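You operate a simulated robot arm through the tools that you are given. There is no shell and no other tool. Be economical: measure what you need, move in short steps, check, and stop when the job is done.

Carry out the task below with a simulated robot arm. There is one attempt and no reset: what you move stays moved.

## Task
The thin unit shows amber: switch it off, draw it out and shut its blue catch.
Fine: push it home, latch it, switch it on and wait for green.

Only the result counts: the job must be done as asked and must still hold three seconds after the hand-in. Knocking over, shifting, dropping, spilling or breaking anything else fails it.

## Robot
A 7-joint arm with a two-finger parallel gripper, fixed in place. Base frame: the origin is at the foot of the arm, x ahead of it, y to its left, z up. Lengths are in mm, angles in degrees, forces in N, time in s.
Its first joint turns from -166.0 to 166.0 degrees. Payload 4.4 kg.
The tool frame sits at the grasp point between the pads (the TCP): z along the fingers, y along the line on which they close. The tips reach 23 mm beyond it. The gripper opens to 94 mm. The fingers are 38 mm wide and 10 mm thick; the gripper's body (54 by 96 mm) begins 39 mm behind the TCP.
Orientation is that of the tool frame in the base frame, as a unit quaternion [x, y, z, w]. With the fingers straight down and closing along the base's y, the tool's x points along the base's -x, its y along +y and its z along -z.

## Interface
- The arm moves only by the tool move_arm. Its argument "deltas" is a list of rows, each a list of 7 numbers: the shift along the tool's x, y, z in units of 500 mm (1.0 is 500 mm), then the turn, a rotation vector about the tool's x, y, z in units of 120 degrees (1.0 is 120 degrees), then the closure, from 0 (fully open) to 1 (shut). In form: [[dx, dy, dz, wx, wy, wz, gripper], ...]. A call has 1 to 20 rows; each row is the pose to reach, as a shift and turn from the pose commanded when the call began, along the tool's axes at that moment. A call with a number of a shift or a turn outside -1 to 1 is refused whole. Rows are played at 5 a second. More than 50 mm and 8.6 degrees between two rows, or a gripper value outside its range, and nothing of the call is played. A pose out of reach is approached as far as the arm can. The call stops where the force on the tool passes 90 N (or 10 N more than at its start, if that is more) or the arm is blocked; 0.2 s more then pass. The fingers move at their own pace (about 72 mm/s each) and stop on an object; they squeeze with about 30 N. The grip force told is the motor's: it shows also when the fingers shut on nothing. Time passes only in rows, and 0.2 s behind the last, so rows that repeat a pose let the fingers close. The reply holds the time, the measured pose of the TCP, the force on the tool along the base axes, the opening and the grip force, in the units named above and with some noise.
- Cameras (640 x 400 px; columns grow to the right, rows downward): "scene" is fixed at [401, -649.7, 1866.3]; the picture's right is [0.90, -0.44, 0.00], its down [-0.20, -0.41, -0.89] and it looks along [0.39, 0.80, -0.46] (base axes); focal length 314 px, centre (320, 200). "wrist" rides on the gripper at [86, 16, -74] in the tool frame; the picture's right is [-0.18, 0.98, 0.00], its down [-0.58, -0.11, -0.81] and it looks along [-0.79, -0.15, 0.59] (tool axes); focal length 243 px, centre (320, 200). There is no depth. A picture from a camera that has moved, and an enlarged one, comes with that camera's place and axes in the base frame and with its lens.
- capture(camera): a new picture of that camera. The clock stands still meanwhile.
- inspect(camera, box): a new picture of the part [left, top, right, bottom] of that camera's present view, enlarged. The clock stands still meanwhile.
- finish_job(): hands the job in; it is judged then, once.

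Go step by step. Nothing tells you positions but the pictures and the camera data: compare them with the known pose of the tool, close in by small moves and look again before you grip or let go. The budget is 120 turns and 68 pictures, counting those below and the enlarged ones. Unless the task says otherwise, let go and move clear before handing in, and close with one line.

The tools are called as a command line: name --pt "numbers of a row" for each row, then --argument value for the rest, lists and objects as JSON in quotes. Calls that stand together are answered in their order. move_arm: Moves the arm, as the interface text tells. Its arguments: {"type":"object","properties":{"deltas":{"type":"array"}},"required":["deltas"]} The other tools are called the same way: capture (camera) takes a picture; inspect (camera, box) takes an enlarged picture of a part of a camera's view; finish_job () hands the job in.

At the start:

```text
t: 0.0
tcp_pos: [623.0, 418.4, 1352.3]
ee_rot: [0.0, 1.0, 0.0, 0.0]
contact_force: [-0.7, 0.0, 0.2]
opening: 94.1
grip_force: 0.1
```

scene: 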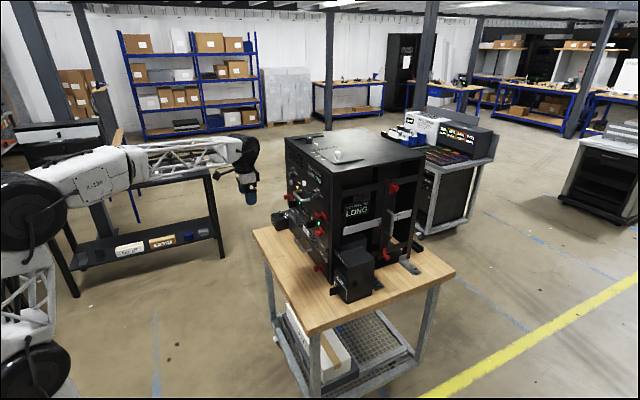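
wrist: 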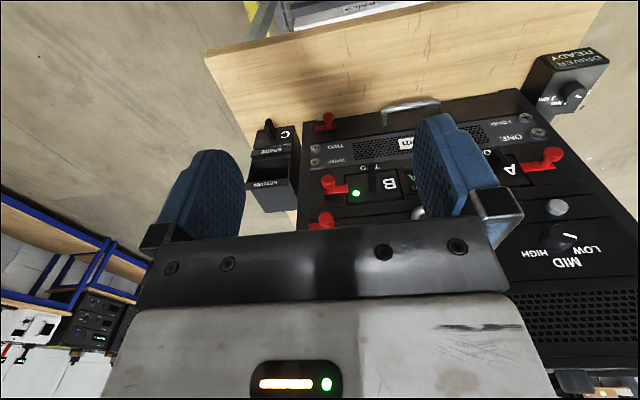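

I see a dark rack-like box on a wooden table with modules, red latches and lamps. I'll look closer with both cameras first.

inspect --camera "scene" --box '[250, 120, 450, 310]'

inspect --camera "wrist" --box '[230, 40, 630, 290]'

```text
2.11 times, centred on (350, 215) of scene
camera zoom: at [401.0, -649.7, 1866.3], right [0.9, -0.44, 0.0], down [-0.2, -0.41, -0.89], along [0.39, 0.8, -0.46], focal length 660 px, centre (257, 168)
```

zoom: 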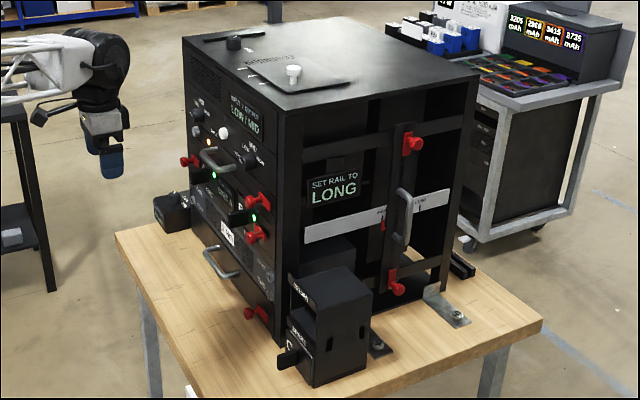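

```text
1.60 times, centred on (430, 165) of wrist
camera zoom: at [535.8, 435.6, 1426.6], right [0.18, 0.98, 0.0], down [0.58, -0.11, 0.81], along [0.79, -0.15, -0.59], focal length 388 px, centre (144, 256)
```

zoom: 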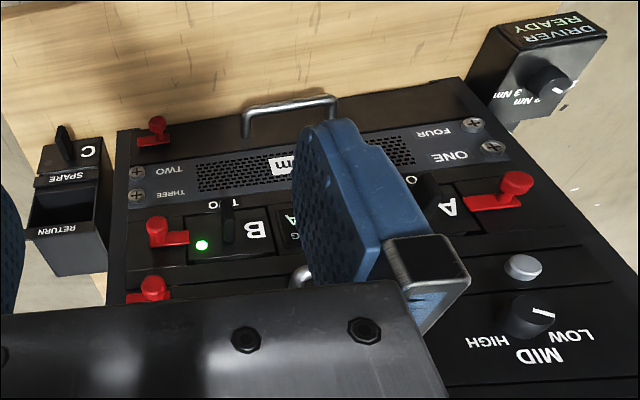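

The rack stands on the table, with the amber lamp on a thin handled unit. Position estimates from the two cameras don't agree well yet, so I'll move back and over to get a clearer view of the front.

move_arm --pt "0.08 -0.05 0 0 0 0 0" --pt "0.16 -0.1 0 0 0 0 0" --pt "0.24 -0.15 0 0 0 0 0" --pt "0.32 -0.2 0 0 0 0 0" --pt "0.4 -0.25 0 0 0 0 0" --pt "0.4 -0.33 0 0 0 0 0" --pt "0.4 -0.41 0 0 0 0 0"

capture --camera "wrist"

capture --camera "scene"

```text
t: 1.6
tcp_pos: [419.6, 213.7, 1351.0]
ee_rot: [0.0, 1.0, 0.0, 0.0]
contact_force: [-0.6, -1.1, 0.0]
opening: 94.2
grip_force: 0.2
```

```text
63 pictures are left
camera wrist: at [334.0, 229.3, 1425.3], right [0.18, 0.98, 0.0], down [0.58, -0.11, 0.81], along [0.79, -0.15, -0.59], focal length 243 px, centre (320, 200)
```

wrist: 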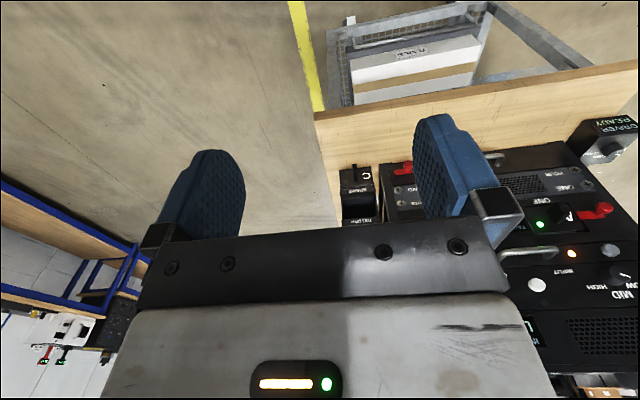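

```text
62 pictures are left
```

scene: 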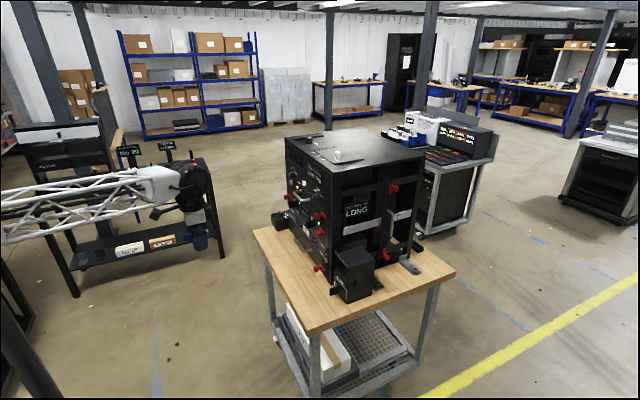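

Triangulating the two wrist views puts the table top at z≈845 and the rack front at x≈915, y 300–807, z up to 1418. The amber lamp is near y≈660, z≈1200, so I'll move in front of it with the tool tilted for a level view.

move_arm --pt "-0.04 0.078 0.027 0 -0.033 0 0" --pt "-0.08 0.156 0.053 0 -0.067 0 0" --pt "-0.12 0.233 0.08 0 -0.1 0 0" --pt "-0.16 0.311 0.107 0 -0.133 0 0" --pt "-0.2 0.389 0.133 0 -0.167 0 0" --pt "-0.24 0.467 0.16 0 -0.2 0 0" --pt "-0.28 0.544 0.187 0 -0.233 0 0" --pt "-0.32 0.622 0.213 0 -0.267 0 0" --pt "-0.36 0.7 0.24 0 -0.3 0 0"

capture --camera "wrist"

```text
t: 3.6
tcp_pos: [602.9, 565.2, 1231.5]
ee_rot: [0.0, 0.951, 0.001, 0.31]
contact_force: [1.0, 0.2, 1.2]
opening: 94.2
grip_force: 0.1
```

```text
61 pictures are left
camera wrist: at [488.8, 581.1, 1241.5], right [0.15, 0.98, 0.11], down [-0.01, -0.11, 0.99], along [0.99, -0.15, -0.01], focal length 243 px, centre (320, 200)
```

wrist: 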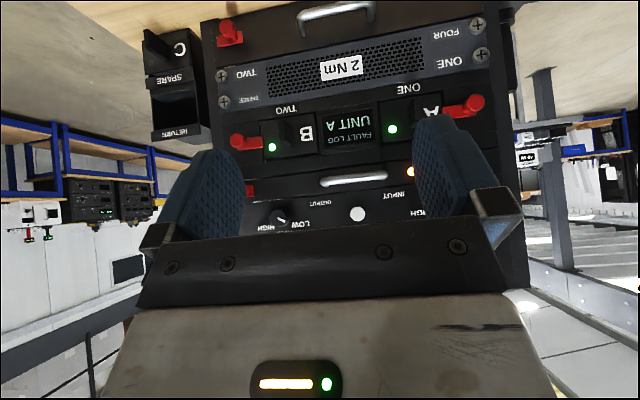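

The front is now visible: modules A and B, a fault-log display, and between them and the knob row a thin strip with a handle and an amber lamp. I'll enlarge it and then get a view with the fingers out of the way.

inspect --camera "wrist" --box '[200, 80, 500, 260]'

move_arm --pt "0.0 -0.08 0.0 0 0 0 0" --pt "0.0 -0.16 0 0 0 0 0" --pt "0.0 -0.2 -0.06 0 0 0 0" --pt "0 -0.2 -0.12 0 0 0 0"

capture --camera "wrist"

```text
2.13 times, centred on (350, 170) of wrist
camera zoom: at [488.8, 581.1, 1241.5], right [0.15, 0.98, 0.11], down [-0.01, -0.11, 0.99], along [0.99, -0.15, -0.01], focal length 518 px, centre (256, 264)
```

zoom: 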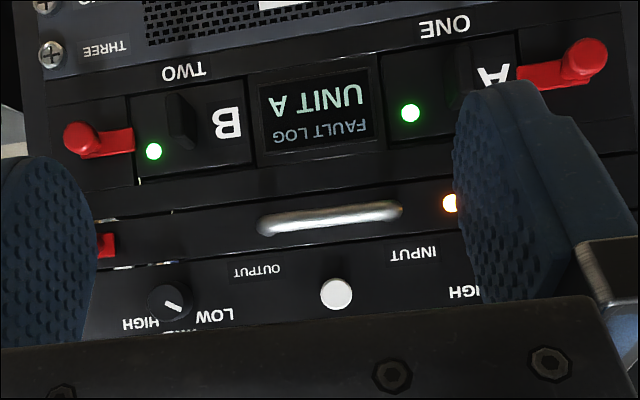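

```text
t: 4.6
tcp_pos: [565.2, 464.8, 1279.8]
ee_rot: [0.001, 0.951, 0.0, 0.308]
contact_force: [-0.3, -0.5, -0.5]
opening: 93.8
grip_force: 0.0
```

```text
59 pictures are left
camera wrist: at [451.6, 481.1, 1290.5], right [0.15, 0.98, 0.11], down [0.0, -0.11, 0.99], along [0.99, -0.15, -0.01], focal length 243 px, centre (320, 200)
```

wrist: 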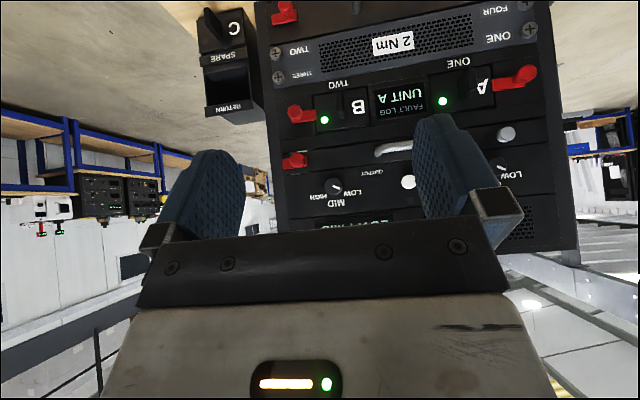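

The thin unit has a handle, a round grey button on its left end, an amber lamp and a red latch on its right end. I'll zoom in on those details.

inspect --camera "wrist" --box '[265, 90, 425, 190]'

move_arm --pt "0.0 0.08 0.0 0 0 0 0" --pt "0.0 0.16 0 0 0 0 0" --pt "0.0 0.24 0 0 0 0 0" --pt "0 0.32 0 0 0 0 0" --pt "0 0.4 0 0 0 0 0" --pt "0 0.45 0.06 0 0 0 0"

inspect --camera "wrist" --box '[240, 70, 480, 220]'

```text
4.00 times, centred on (345, 140) of wrist
camera zoom: at [451.6, 481.1, 1290.5], right [0.15, 0.98, 0.11], down [0.0, -0.11, 0.99], along [0.99, -0.15, -0.01], focal length 970 px, centre (220, 440)
```

zoom: 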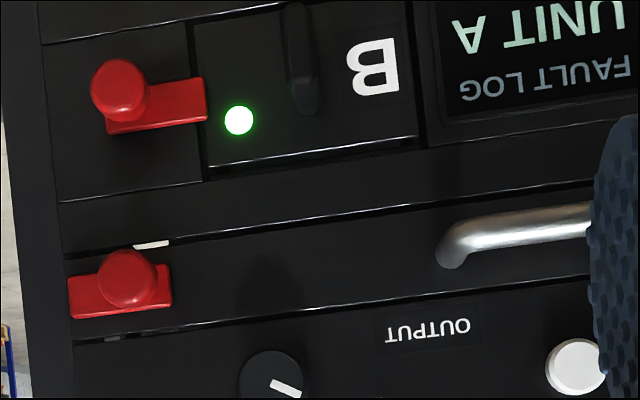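

```text
t: 6.0
tcp_pos: [585.4, 689.9, 1258.2]
ee_rot: [0.001, 0.951, 0.0, 0.31]
contact_force: [0.5, -0.7, 1.9]
opening: 94.2
grip_force: 0.1
```

```text
2.67 times, centred on (360, 145) of wrist
camera zoom: at [471.8, 706.4, 1267.8], right [0.15, 0.98, 0.11], down [-0.01, -0.11, 0.99], along [0.99, -0.15, -0.01], focal length 647 px, centre (213, 347)
```

zoom: 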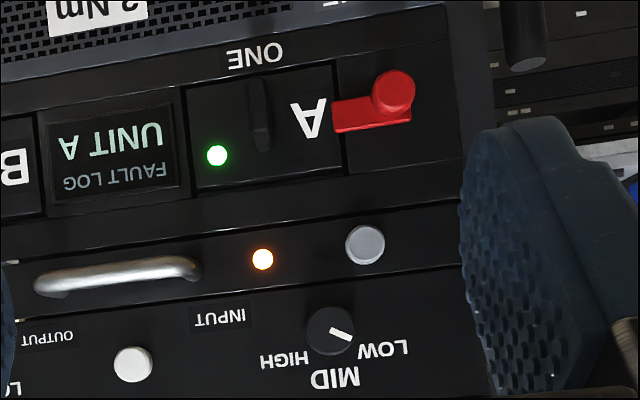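

Thin unit estimates at x≈912: button y≈748, amber lamp y≈680, handle y 534–642, red latch y≈370, all near z≈1208. I need to know how the latch works, so I'll look at it from the scene side.

inspect --camera "scene" --box '[280, 180, 360, 230]'

inspect --camera "scene" --box '[280, 230, 360, 280]'

```text
8.00 times, centred on (320, 205) of scene
camera zoom: at [401.0, -649.7, 1866.3], right [0.9, -0.44, 0.0], down [-0.2, -0.41, -0.89], along [0.39, 0.8, -0.46], focal length 2509 px, centre (320, 160)
```

zoom: 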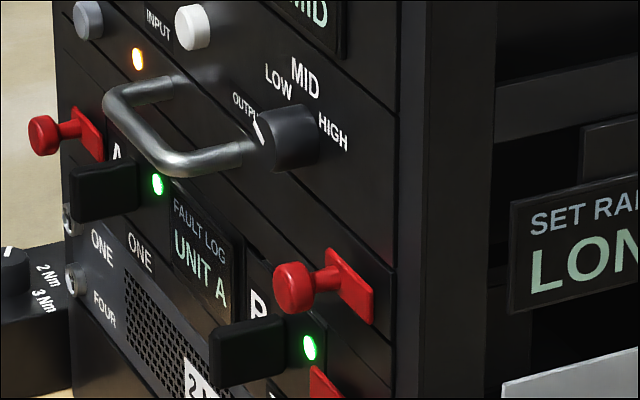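

```text
8.00 times, centred on (320, 255) of scene
camera zoom: at [401.0, -649.7, 1866.3], right [0.9, -0.44, 0.0], down [-0.2, -0.41, -0.89], along [0.39, 0.8, -0.46], focal length 2509 px, centre (320, -240)
```

zoom: 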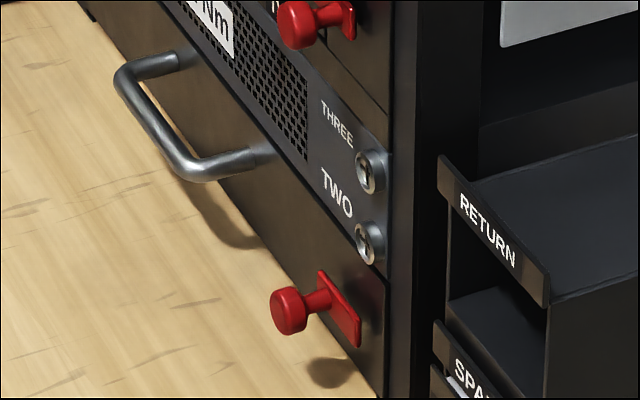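

The scene view shows the latch clearly: a red plate with a protruding round knob. I'll turn the tool horizontal, pointing at the rack, with the fingers closing vertically for the button, knob and handle.

move_arm --pt "0 0 0 0 -0.064 0 0" --pt "0 0 0 0 -0.129 0 0" --pt "0 0 0 0 -0.193 0 0" --pt "0 0 0 0 -0.257 0 0" --pt "0 0 0 0 -0.321 0 0" --pt "0 0 0 0 -0.386 0 0" --pt "0 0 0 0 -0.45 0 0" --pt "0 0 0 0 -0.45 0 0"

move_arm --pt "0 0 0 0 0 0.068 0" --pt "0 0 0 0 0 0.136 0" --pt "0 0 0 0 0 0.205 0" --pt "0 0 0 0 0 0.273 0" --pt "0 0 0 0 0 0.341 0" --pt "0 0 0 0 0 0.409 0" --pt "0 0 0 0 0 0.477 0" --pt "0 0 0 0 0 0.545 0" --pt "0 0 0 0 0 0.614 0" --pt "0 0 0 0 0 0.682 0" --pt "0 0 0 0 0 0.75 0" --pt "0 0 0 0 0 0.75 0"

capture --camera "wrist"

```text
t: 7.8
tcp_pos: [584.3, 689.5, 1256.2]
ee_rot: [0.0, 0.707, 0.0, 0.708]
contact_force: [1.2, 0.1, -0.2]
opening: 93.6
grip_force: 0.1
```

```text
t: 10.4
tcp_pos: [611.7, 725.7, 1342.9]
ee_rot: [0.5, 0.529, 0.468, 0.501]
contact_force: [0.3, 0.7, 0.2]
opening: 94.1
grip_force: 0.1
out of reach, approached as far as the arm can: row 9, 10, 11, 12
```

```text
54 pictures are left
camera wrist: at [538.7, 813.5, 1358.4], right [0.06, -0.12, 0.99], down [-0.81, -0.58, -0.02], along [0.58, -0.8, -0.13], focal length 243 px, centre (320, 200)
```

wrist: 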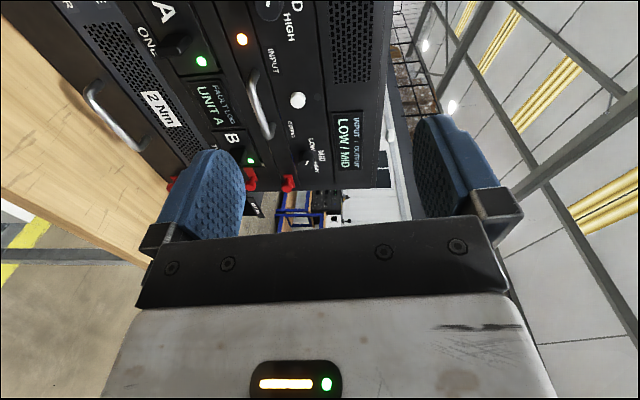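

The arm couldn't reach that roll, so I'll turn back and try the opposite roll.

move_arm --pt "0 0 0 0 0 -0.068 0" --pt "0 0 0 0 0 -0.136 0" --pt "0 0 0 0 0 -0.205 0" --pt "0 0 0 0 0 -0.273 0" --pt "0 0 0 0 0 -0.341 0" --pt "0 0 0 0 0 -0.409 0" --pt "0 0 0 0 0 -0.477 0" --pt "0 0 0 0 0 -0.545 0" --pt "0 0 0 0 0 -0.614 0" --pt "0 0 0 0 0 -0.682 0" --pt "0 0 0 0 0 -0.75 0" --pt "0 0 0 0 0 -0.75 0"

move_arm --pt "0 0 0 0 0 -0.068 0" --pt "0 0 0 0 0 -0.136 0" --pt "0 0 0 0 0 -0.205 0" --pt "0 0 0 0 0 -0.273 0" --pt "0 0 0 0 0 -0.341 0" --pt "0 0 0 0 0 -0.409 0" --pt "0 0 0 0 0 -0.477 0" --pt "0 0 0 0 0 -0.545 0" --pt "0 0 0 0 0 -0.614 0" --pt "0 0 0 0 0 -0.682 0" --pt "0 0 0 0 0 -0.75 0" --pt "0 0 0 0 0 -0.75 0"

```text
t: 13.0
tcp_pos: [610.8, 722.1, 1341.7]
ee_rot: [-0.021, 0.727, -0.025, 0.686]
contact_force: [-0.4, -0.2, -0.4]
opening: 94.0
grip_force: 0.1
```

```text
t: 15.6
tcp_pos: [610.7, 722.1, 1342.7]
ee_rot: [0.529, -0.499, 0.503, -0.467]
contact_force: [-1.1, 0.2, -0.4]
opening: 93.9
grip_force: 0.0
```

The opposite roll works: fingers close vertically and the camera is on the -y side. Next I'll straighten the orientation, shut the fingers and move to about 70 mm in front of the button.

move_arm --pt "-0.009 0.045 0.06 0.005 -0.0005 0.005 1" --pt "-0.018 0.09 0.12 0.01 -0.001 0.01 1" --pt "-0.027 0.134 0.18 0.014 -0.0015 0.016 1" --pt "-0.036 0.18 0.24 0.018 -0.002 0.021 1" --pt "-0.044 0.224 0.3 0.023 -0.0025 0.026 1" --pt "-0.052 0.268 0.36 0.0277 -0.003 0.0315 1" --pt "-0.052 0.268 0.36 0.0277 -0.003 0.0315 1"

capture --camera "wrist"

inspect --camera "scene" --box '[240, 150, 360, 225]'

```text
t: 17.2
tcp_pos: [782.5, 738.1, 1197.1]
ee_rot: [0.501, -0.5, 0.499, -0.5]
contact_force: [-0.1, -0.1, 0.7]
opening: 0.0
grip_force: 29.9
```

```text
53 pictures are left
camera wrist: at [707.9, 651.4, 1180.9], right [0.0, 0.19, -0.98], down [-0.81, 0.58, 0.11], along [0.59, 0.79, 0.15], focal length 243 px, centre (320, 200)
```

wrist: 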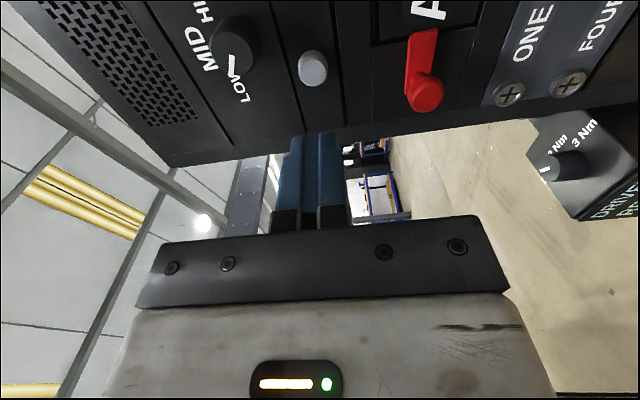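

```text
5.33 times, centred on (300, 188) of scene
camera zoom: at [401.0, -649.7, 1866.3], right [0.9, -0.44, 0.0], down [-0.2, -0.41, -0.89], along [0.39, 0.8, -0.46], focal length 1673 px, centre (427, 267)
```

zoom: 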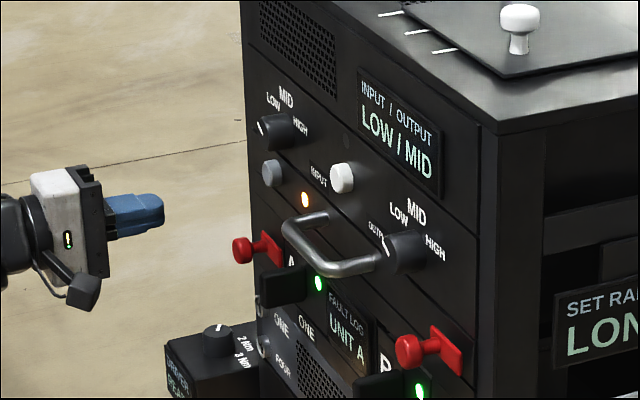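

The button is roughly at (905, 742, 1205). I'll line up and close in, then check.

move_arm --pt "-0.008 -0.016 0.04 0 0 0 1" --pt "-0.008 -0.016 0.08 0 0 0 1" --pt "-0.008 -0.016 0.13 0 0 0 1"

capture --camera "wrist"

inspect --camera "scene" --box '[260, 165, 324, 205]'

```text
t: 18.0
tcp_pos: [847.7, 742.6, 1207.9]
ee_rot: [-0.5, 0.5, -0.499, 0.501]
contact_force: [0.3, 0.1, -0.3]
opening: 0.0
grip_force: 29.5
```

```text
51 pictures are left
camera wrist: at [773.6, 655.7, 1191.3], right [0.0, 0.19, -0.98], down [-0.81, 0.58, 0.11], along [0.59, 0.79, 0.15], focal length 243 px, centre (320, 200)
```

wrist: 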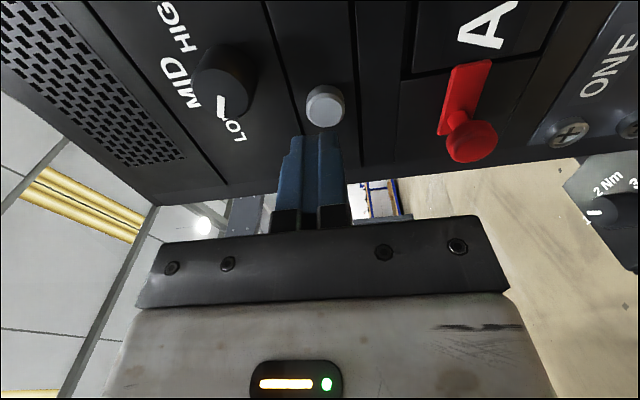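

```text
10.00 times, centred on (292, 185) of scene
camera zoom: at [401.0, -649.7, 1866.3], right [0.9, -0.44, 0.0], down [-0.2, -0.41, -0.89], along [0.39, 0.8, -0.46], focal length 3136 px, centre (600, 350)
```

zoom: 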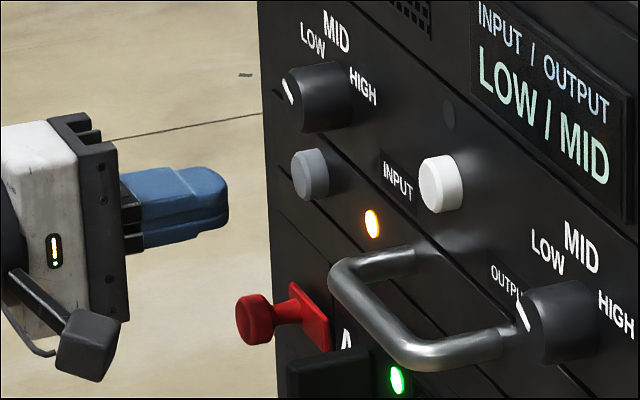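

The fingertips are aligned with the button, about 45 mm short. I'll advance in small steps and watch the force.

move_arm --pt "-0.006 0.004 0.03 0 0 0 1" --pt "-0.006 0.004 0.06 0 0 0 1" --pt "-0.006 0.004 0.074 0 0 0 1"

inspect --camera "scene" --box '[260, 165, 324, 205]'

```text
t: 18.8
tcp_pos: [884.7, 744.3, 1203.7]
ee_rot: [-0.5, 0.499, -0.499, 0.501]
contact_force: [0.0, -0.9, -1.1]
opening: 0.2
grip_force: 29.8
```

```text
10.00 times, centred on (292, 185) of scene
camera zoom: at [401.0, -649.7, 1866.3], right [0.9, -0.44, 0.0], down [-0.2, -0.41, -0.89], along [0.39, 0.8, -0.46], focal length 3136 px, centre (600, 350)
```

zoom: 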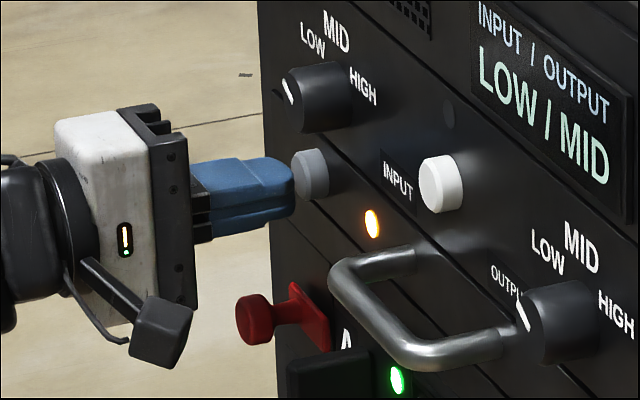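

The tip is almost touching the button. I'll advance a few mm more at a time and retreat after the press.

move_arm --pt "0 -0.002 0.006 0 0 0 1" --pt "0 -0.002 0.012 0 0 0 1" --pt "0 -0.002 0.018 0 0 0 1"

inspect --camera "scene" --box '[260, 165, 324, 205]'

```text
t: 19.6
tcp_pos: [892.8, 746.7, 1204.1]
ee_rot: [-0.5, 0.5, -0.499, 0.501]
contact_force: [-2.3, -0.8, 1.3]
opening: 0.2
grip_force: 29.9
```

```text
10.00 times, centred on (292, 185) of scene
camera zoom: at [401.0, -649.7, 1866.3], right [0.9, -0.44, 0.0], down [-0.2, -0.41, -0.89], along [0.39, 0.8, -0.46], focal length 3136 px, centre (600, 350)
```

zoom: 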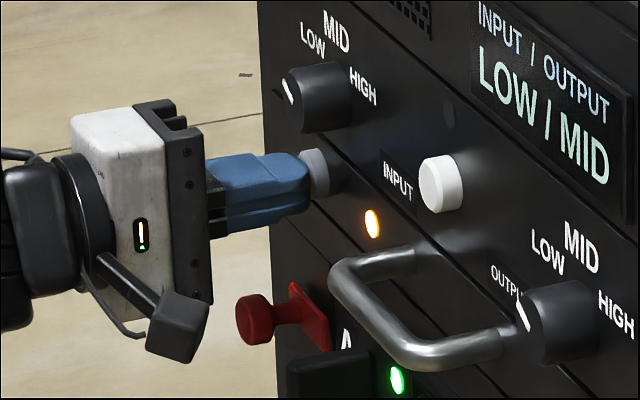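

Contact has just begun (about 2 N). I'll press further.

move_arm --pt "0 0 0.004 0 0 0 1" --pt "0 0 0.008 0 0 0 1" --pt "0 0 0.012 0 0 0 1"

inspect --camera "scene" --box '[260, 165, 324, 205]'

```text
t: 20.4
tcp_pos: [898.4, 746.9, 1204.1]
ee_rot: [-0.5, 0.5, -0.499, 0.502]
contact_force: [-58.8, -29.2, -0.8]
opening: 0.0
grip_force: 30.2
```

```text
10.00 times, centred on (292, 185) of scene
camera zoom: at [401.0, -649.7, 1866.3], right [0.9, -0.44, 0.0], down [-0.2, -0.41, -0.89], along [0.39, 0.8, -0.46], focal length 3136 px, centre (600, 350)
```

zoom: 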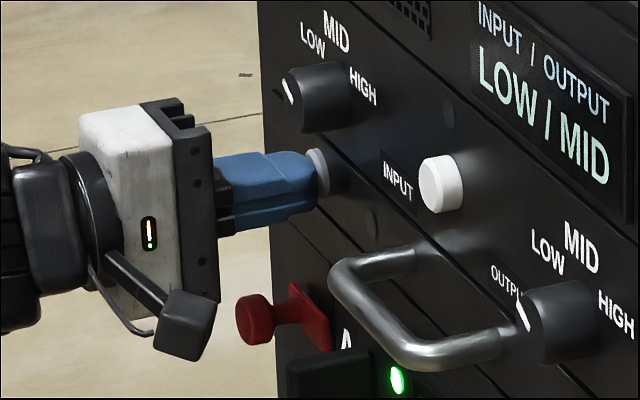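

The lamp went out. I'll back off, and go to a spot in front of the red latch knob with the fingers partly open.

move_arm --pt "0 0 -0.03 0 0 0 1" --pt "0 0 -0.1 0 0 0 1" --pt "0 0 -0.2 0 0 0 1" --pt "0.09 0 -0.24 0 0 0 0.47" --pt "0.18 0 -0.24 0 0 0 0.47" --pt "0.27 0 -0.24 0 0 0 0.47" --pt "0.36 0 -0.24 0 0 0 0.47" --pt "0.45 0 -0.24 0 0 0 0.47" --pt "0.54 0 -0.24 0 0 0 0.47" --pt "0.63 0 -0.24 0 0 0 0.47" --pt "0.7 0 -0.24 0 0 0 0.47" --pt "0.738 -0.004 -0.2 0 0 0 0.47"

capture --camera "wrist"

inspect --camera "scene" --box '[260, 170, 356, 230]'

```text
t: 23.0
tcp_pos: [799.2, 377.0, 1204.6]
ee_rot: [-0.5, 0.5, -0.499, 0.501]
contact_force: [-0.1, 0.0, 0.1]
opening: 49.5
grip_force: 0.1
```

```text
46 pictures are left
camera wrist: at [725.4, 289.8, 1188.8], right [0.0, 0.19, -0.98], down [-0.81, 0.58, 0.11], along [0.59, 0.79, 0.15], focal length 243 px, centre (320, 200)
```

wrist: 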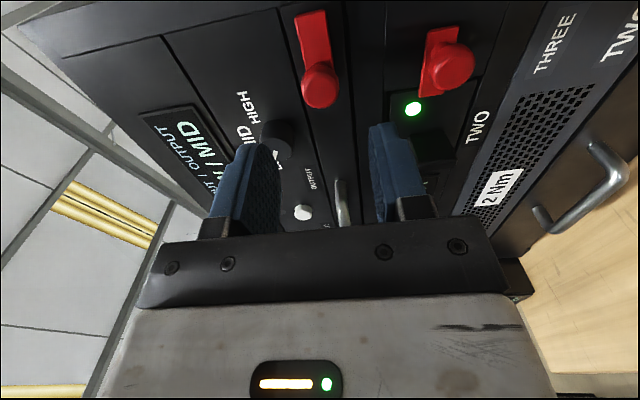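

```text
6.67 times, centred on (308, 200) of scene
camera zoom: at [401.0, -649.7, 1866.3], right [0.9, -0.44, 0.0], down [-0.2, -0.41, -0.89], along [0.39, 0.8, -0.46], focal length 2091 px, centre (400, 200)
```

zoom: 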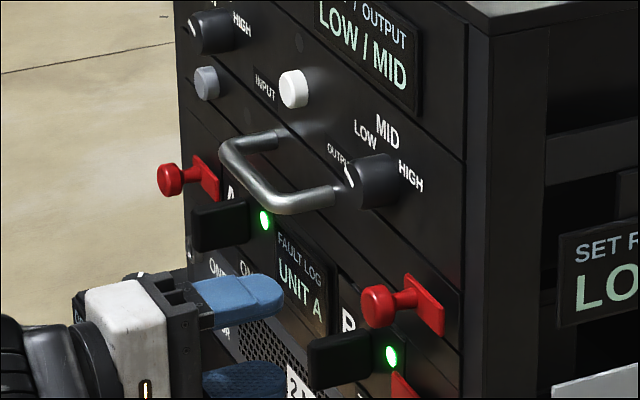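

The knob sits at about (885, 376, 1205), right in line with the open fingers. I'll advance around it, then check before closing.

move_arm --pt "0 0 0.05 0 0 0 0.47" --pt "0 0 0.1 0 0 0 0.47" --pt "0.002 -0.002 0.156 0 0 0 0.47"

capture --camera "wrist"

inspect --camera "scene" --box '[280, 190, 344, 230]'

```text
t: 23.8
tcp_pos: [877.4, 377.0, 1207.4]
ee_rot: [-0.499, 0.5, -0.499, 0.501]
contact_force: [0.5, -0.4, 0.2]
opening: 49.8
grip_force: 0.0
```

```text
44 pictures are left
camera wrist: at [803.5, 290.1, 1191.2], right [0.0, 0.19, -0.98], down [-0.81, 0.58, 0.11], along [0.59, 0.79, 0.15], focal length 243 px, centre (320, 200)
```

wrist: 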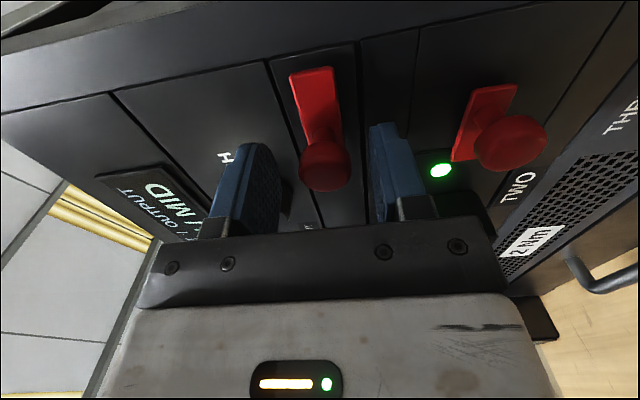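

```text
10.00 times, centred on (312, 210) of scene
camera zoom: at [401.0, -649.7, 1866.3], right [0.9, -0.44, 0.0], down [-0.2, -0.41, -0.89], along [0.39, 0.8, -0.46], focal length 3136 px, centre (400, 100)
```

zoom: 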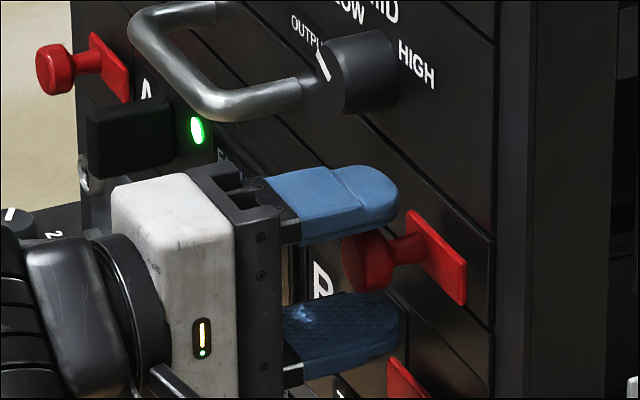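

The knob is between the fingers. I'll close on it and try a gentle slide toward +y (away from the post).

move_arm --pt "0 0 0.006 0 0 0 0.8" --pt "0 0 0.006 0 0 0 0.9" --pt "0 0 0.006 0 0 0 0.9"

move_arm --pt "-0.01 0 0 0 0 0 0.9" --pt "-0.02 0 0 0 0 0 0.9" --pt "-0.03 0 0 0 0 0 0.9"

capture --camera "wrist"

```text
t: 24.6
tcp_pos: [879.7, 377.1, 1205.8]
ee_rot: [-0.5, 0.501, -0.499, 0.5]
contact_force: [-15.8, 0.1, -13.2]
opening: 26.4
grip_force: 45.2
```

```text
t: 25.4
tcp_pos: [880.1, 390.6, 1205.4]
ee_rot: [-0.5, 0.501, -0.499, 0.501]
contact_force: [-21.4, -1.6, -20.2]
opening: 26.8
grip_force: 45.4
```

```text
42 pictures are left
camera wrist: at [806.3, 304.8, 1189.4], right [0.0, 0.19, -0.98], down [-0.81, 0.58, 0.11], along [0.59, 0.79, 0.15], focal length 243 px, centre (320, 200)
```

wrist: 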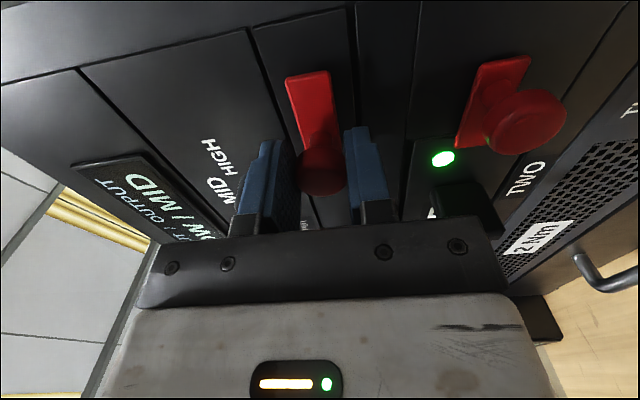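

The plate moved with the fingers, so it is a sliding latch. I'll continue until it stops.

move_arm --pt "-0.01 0 0 0 0 0 0.9" --pt "-0.02 0 0 0 0 0 0.9" --pt "-0.03 0 0 0 0 0 0.9" --pt "-0.04 0 0 0 0 0 0.9"

capture --camera "wrist"

```text
t: 26.4
tcp_pos: [881.9, 410.8, 1204.5]
ee_rot: [0.502, -0.5, 0.497, -0.501]
contact_force: [-0.5, -21.2, -23.8]
opening: 27.0
grip_force: 34.3
```

```text
41 pictures are left
camera wrist: at [807.2, 325.9, 1189.4], right [0.0, 0.19, -0.98], down [-0.81, 0.58, 0.11], along [0.59, 0.79, 0.15], focal length 243 px, centre (320, 200)
```

wrist: 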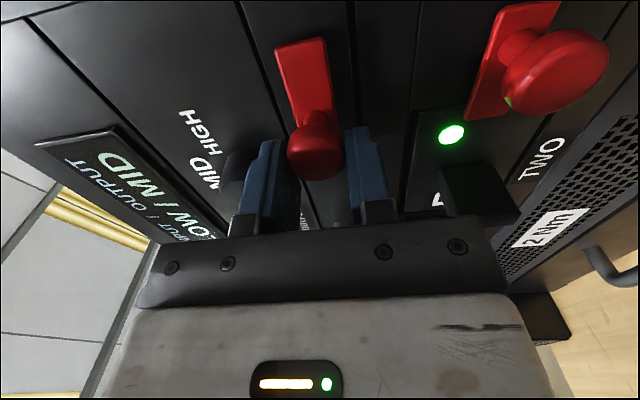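

The latch reached its stop at about y≈400 and is open. I'll release, back off and line up with the handle.

move_arm --pt "0 0 0 0 0 0 0.47" --pt "0 0 0 0 0 0 0.47" --pt "0 0 -0.08 0 0 0 0.47" --pt "0 0 -0.17 0 0 0 0.47" --pt "-0.09 -0.01 -0.2 0 0 0 0.47" --pt "-0.18 -0.01 -0.2 0 0 0 0.47" --pt "-0.27 -0.01 -0.2 0 0 0 0.47" --pt "-0.356 -0.01 -0.2 0 0 0 0.47" --pt "-0.356 -0.01 -0.2 0 0 0 0.47"

capture --camera "wrist"

inspect --camera "scene" --box '[260, 170, 356, 230]'

```text
t: 28.4
tcp_pos: [781.1, 590.0, 1212.3]
ee_rot: [-0.5, 0.5, -0.499, 0.5]
contact_force: [0.2, -0.5, 0.6]
opening: 49.7
grip_force: 0.0
```

```text
40 pictures are left
camera wrist: at [706.1, 503.9, 1197.4], right [0.0, 0.19, -0.98], down [-0.81, 0.58, 0.11], along [0.59, 0.79, 0.15], focal length 243 px, centre (320, 200)
```

wrist: 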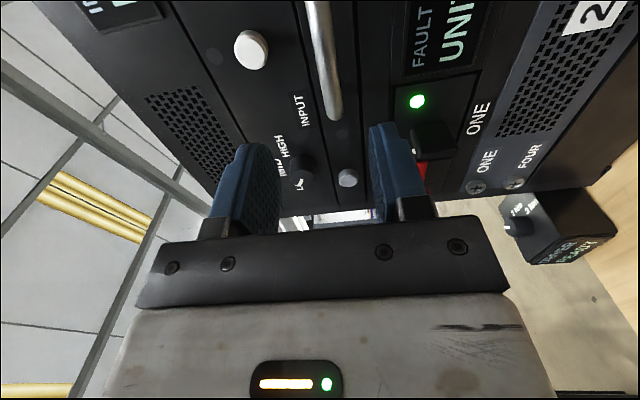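

```text
6.67 times, centred on (308, 200) of scene
camera zoom: at [401.0, -649.7, 1866.3], right [0.9, -0.44, 0.0], down [-0.2, -0.41, -0.89], along [0.39, 0.8, -0.46], focal length 2091 px, centre (400, 200)
```

zoom: 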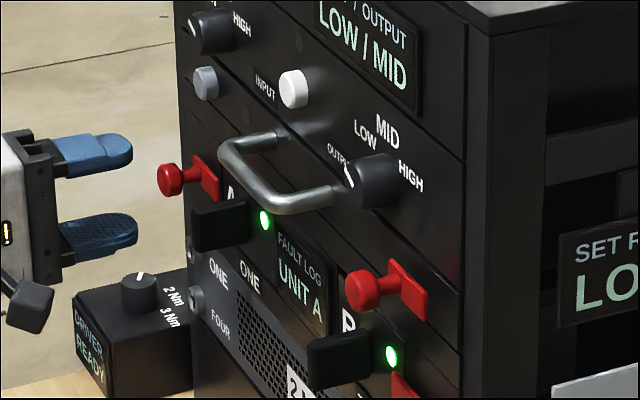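

The handle bar lies at z≈1207, centred near y≈573, x≈875. I'll advance around it.

move_arm --pt "0.017 0.01 0.02 0 0 0 0.47" --pt "0.034 0.01 0.08 0 0 0 0.47" --pt "0.034 0.01 0.14 0 0 0 0.47" --pt "0.034 0.01 0.19 0 0 0 0.47"

capture --camera "wrist"

inspect --camera "scene" --box '[260, 170, 356, 230]'

```text
t: 29.4
tcp_pos: [875.7, 573.5, 1206.6]
ee_rot: [-0.5, 0.5, -0.5, 0.501]
contact_force: [-0.8, 0.5, -0.3]
opening: 49.6
grip_force: 0.1
```

```text
38 pictures are left
camera wrist: at [801.8, 486.7, 1189.8], right [0.0, 0.19, -0.98], down [-0.81, 0.58, 0.11], along [0.59, 0.79, 0.15], focal length 243 px, centre (320, 200)
```

wrist: 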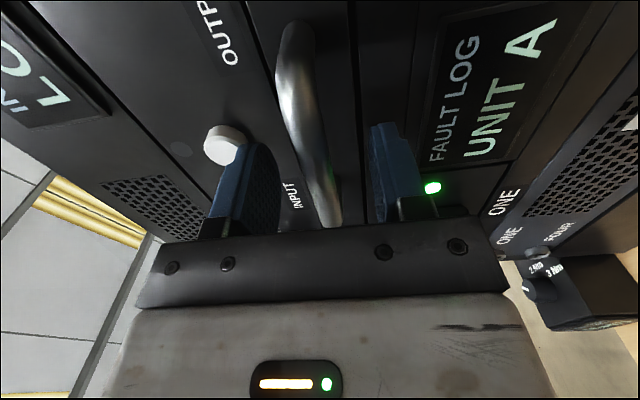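

```text
6.67 times, centred on (308, 200) of scene
camera zoom: at [401.0, -649.7, 1866.3], right [0.9, -0.44, 0.0], down [-0.2, -0.41, -0.89], along [0.39, 0.8, -0.46], focal length 2091 px, centre (400, 200)
```

zoom: 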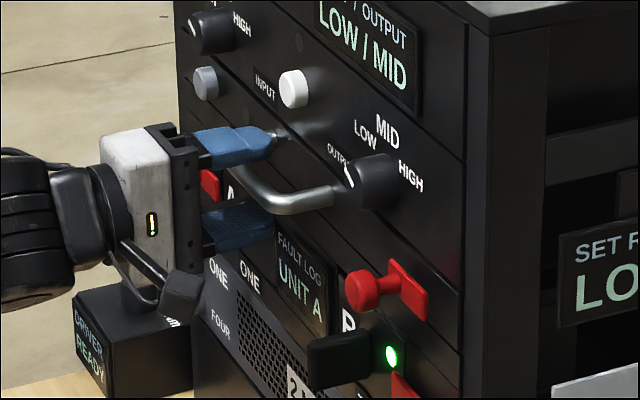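

The bar is between the fingers. I'll close and draw out 40 mm as a test.

move_arm --pt "0 0 0.0 0 0 0 1" --pt "0 0 0.0 0 0 0 1" --pt "0 0 0 0 0 0 1"

move_arm --pt "0 0 -0.02 0 0 0 1" --pt "0 0 -0.04 0 0 0 1" --pt "0 0 -0.06 0 0 0 1" --pt "0 0 -0.08 0 0 0 1"

inspect --camera "scene" --box '[260, 170, 356, 230]'

```text
t: 30.2
tcp_pos: [875.1, 573.7, 1207.3]
ee_rot: [-0.499, 0.501, -0.498, 0.502]
contact_force: [2.0, 2.4, 12.5]
opening: 14.7
grip_force: 44.7
```

```text
t: 31.2
tcp_pos: [835.7, 572.5, 1207.0]
ee_rot: [-0.501, 0.499, -0.498, 0.502]
contact_force: [1.5, 22.8, 18.6]
opening: 14.9
grip_force: 44.5
```

```text
6.67 times, centred on (308, 200) of scene
camera zoom: at [401.0, -649.7, 1866.3], right [0.9, -0.44, 0.0], down [-0.2, -0.41, -0.89], along [0.39, 0.8, -0.46], focal length 2091 px, centre (400, 200)
```

zoom: 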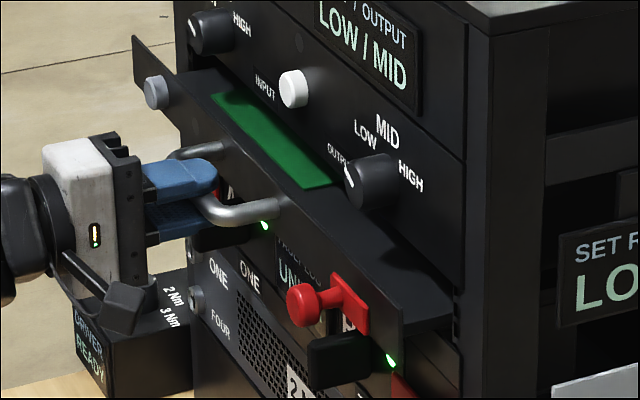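

The unit slides out freely and a green board is showing on top. I'll draw it further.

move_arm --pt "0 0 -0.03 0 0 0 1" --pt "0 0 -0.06 0 0 0 1" --pt "0 0 -0.09 0 0 0 1" --pt "0 0 -0.12 0 0 0 1" --pt "0 0 -0.15 0 0 0 1"

inspect --camera "scene" --box '[252, 165, 364, 235]'

```text
t: 32.4
tcp_pos: [759.7, 571.7, 1207.8]
ee_rot: [-0.5, 0.5, -0.499, 0.501]
contact_force: [3.0, 23.1, 24.8]
opening: 15.0
grip_force: 44.8
```

```text
5.71 times, centred on (308, 200) of scene
camera zoom: at [401.0, -649.7, 1866.3], right [0.9, -0.44, 0.0], down [-0.2, -0.41, -0.89], along [0.39, 0.8, -0.46], focal length 1792 px, centre (389, 200)
```

zoom: 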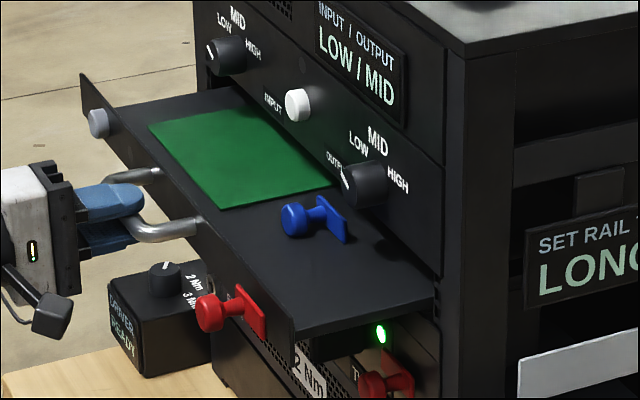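

A blue catch of the same knob-and-plate sort is appearing on top of the tray. I'll draw a bit further to expose it.

move_arm --pt "0 0 -0.03 0 0 0 1" --pt "0 0 -0.06 0 0 0 1" --pt "0 0 -0.09 0 0 0 1" --pt "0 0 -0.12 0 0 0 1"

inspect --camera "scene" --box '[252, 165, 364, 235]'

```text
t: 33.4
tcp_pos: [700.0, 572.8, 1206.6]
ee_rot: [-0.5, 0.499, -0.499, 0.501]
contact_force: [2.2, 28.2, 25.7]
opening: 15.0
grip_force: 44.9
```

```text
5.71 times, centred on (308, 200) of scene
camera zoom: at [401.0, -649.7, 1866.3], right [0.9, -0.44, 0.0], down [-0.2, -0.41, -0.89], along [0.39, 0.8, -0.46], focal length 1792 px, centre (389, 200)
```

zoom: 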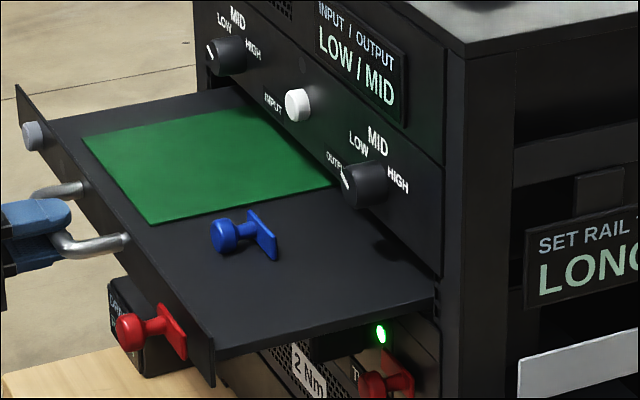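

The blue catch stands on the tray at about (795, 435), knob facing me. I'll release the handle, back off and up, then turn the tool downward to look at it from above.

move_arm --pt "0 0 0 0 0 0 0.4" --pt "0 0 0 0 0 0 0.4" --pt "0 0 -0.06 0 0 0 0.4" --pt "0 0 -0.14 0 0 0 0.4" --pt "0 -0.08 -0.18 0 0 0 0.4" --pt "0 -0.16 -0.2 0 0 0 0.4" --pt "0.04 -0.24 -0.2 0 0 0 0.4" --pt "0.08 -0.32 -0.2 0 0 0 0.4"

move_arm --pt "0 0 0 0 0 0.068 0.4" --pt "0 0 0 0 0 0.136 0.4" --pt "0 0 0 0 0 0.205 0.4" --pt "0 0 0 0 0 0.273 0.4" --pt "0 0 0 0 0 0.341 0.4" --pt "0 0 0 0 0 0.409 0.4" --pt "0 0 0 0 0 0.477 0.4" --pt "0 0 0 0 0 0.545 0.4" --pt "0 0 0 0 0 0.614 0.4" --pt "0 0 0 0 0 0.682 0.4" --pt "0 0 0 0 0 0.75 0.4"

move_arm --pt "0 0 0 0 0.068 0 0.4" --pt "0 0 0 0 0.136 0 0.4" --pt "0 0 0 0 0.205 0 0.4" --pt "0 0 0 0 0.273 0 0.4" --pt "0 0 0 0 0.341 0 0.4" --pt "0 0 0 0 0.409 0 0.4" --pt "0 0 0 0 0.477 0 0.4" --pt "0 0 0 0 0.545 0 0.4" --pt "0 0 0 0 0.614 0 0.4" --pt "0 0 0 0 0.682 0 0.4" --pt "0 0 0 0 0.75 0 0.4"

capture --camera "wrist"

```text
t: 35.2
tcp_pos: [600.3, 531.6, 1363.8]
ee_rot: [0.502, -0.5, 0.499, -0.5]
contact_force: [0.3, 0.0, 0.2]
opening: 56.4
grip_force: 0.0
```

```text
t: 37.6
tcp_pos: [599.6, 532.3, 1367.2]
ee_rot: [0.001, 0.707, 0.003, 0.707]
contact_force: [-0.8, 0.1, -0.5]
opening: 56.6
grip_force: 0.0
```

```text
t: 40.0
tcp_pos: [601.7, 531.3, 1366.7]
ee_rot: [-0.001, 1.0, 0.002, -0.001]
contact_force: [0.5, -0.5, 1.0]
opening: 56.5
grip_force: 0.1
```

```text
33 pictures are left
camera wrist: at [514.5, 547.0, 1441.8], right [0.18, 0.98, 0.0], down [0.58, -0.11, 0.8], along [0.79, -0.14, -0.59], focal length 243 px, centre (320, 200)
```

wrist: 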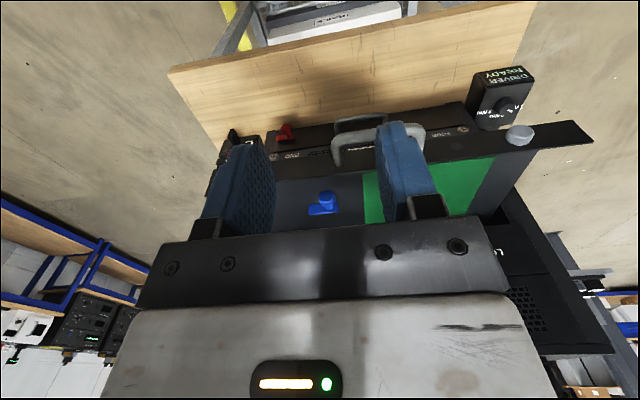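

I'm looking at the tray from above. I'll enlarge the blue catch from both cameras.

inspect --camera "wrist" --box '[264, 170, 376, 240]'

inspect --camera "scene" --box '[276, 190, 316, 215]'

```text
5.71 times, centred on (320, 205) of wrist
camera zoom: at [514.5, 547.0, 1441.8], right [0.18, 0.98, 0.0], down [0.58, -0.11, 0.8], along [0.79, -0.14, -0.59], focal length 1386 px, centre (320, 171)
```

zoom: 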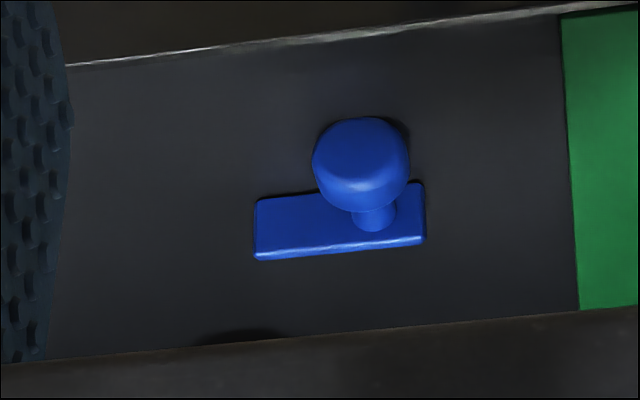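

```text
16.00 times, centred on (296, 202) of scene
camera zoom: at [401.0, -649.7, 1866.3], right [0.9, -0.44, 0.0], down [-0.2, -0.41, -0.89], along [0.39, 0.8, -0.46], focal length 5018 px, centre (704, 160)
```

zoom: 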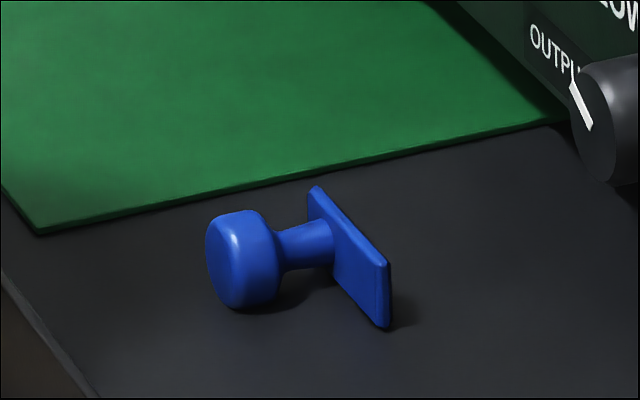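

Triangulation puts the blue knob at about (821, 504, 1209), identical in build to the red one and with its plate toward -y. I'll hover over it with the tool pointing down.

move_arm --pt "-0.07 -0.009 0.02 0 0 0 0.47" --pt "-0.14 -0.018 0.04 0 0 0 0.47" --pt "-0.21 -0.027 0.06 0 0 0 0.47" --pt "-0.28 -0.036 0.08 0 0 0 0.47" --pt "-0.35 -0.045 0.11 0 0 0 0.47" --pt "-0.426 -0.054 0.134 0 0 0 0.47" --pt "-0.426 -0.054 0.134 0 0 0 0.47"

capture --camera "wrist"

inspect --camera "scene" --box '[260, 160, 340, 210]'

```text
t: 41.6
tcp_pos: [813.9, 504.9, 1298.9]
ee_rot: [-0.001, 1.0, 0.002, 0.0]
contact_force: [0.3, 0.0, 0.2]
opening: 49.8
grip_force: 0.0
```

```text
30 pictures are left
camera wrist: at [727.2, 520.5, 1374.5], right [0.18, 0.98, 0.0], down [0.58, -0.11, 0.81], along [0.79, -0.15, -0.59], focal length 243 px, centre (320, 200)
```

wrist: 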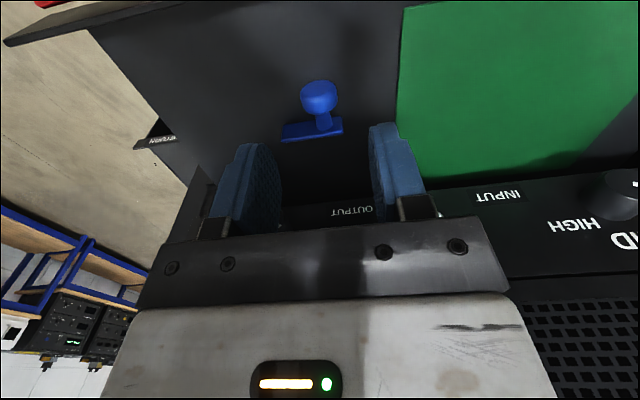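

```text
8.00 times, centred on (300, 185) of scene
camera zoom: at [401.0, -649.7, 1866.3], right [0.9, -0.44, 0.0], down [-0.2, -0.41, -0.89], along [0.39, 0.8, -0.46], focal length 2509 px, centre (480, 320)
```

zoom: 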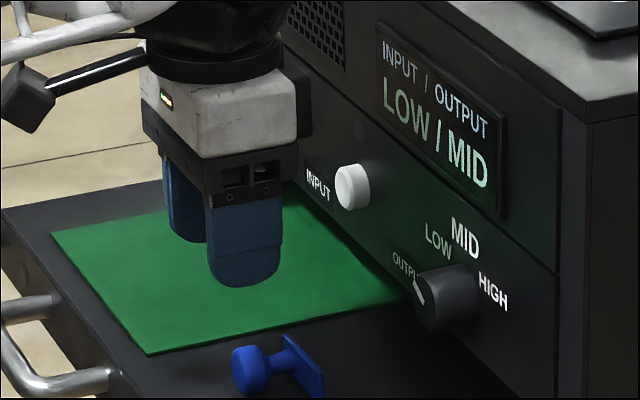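

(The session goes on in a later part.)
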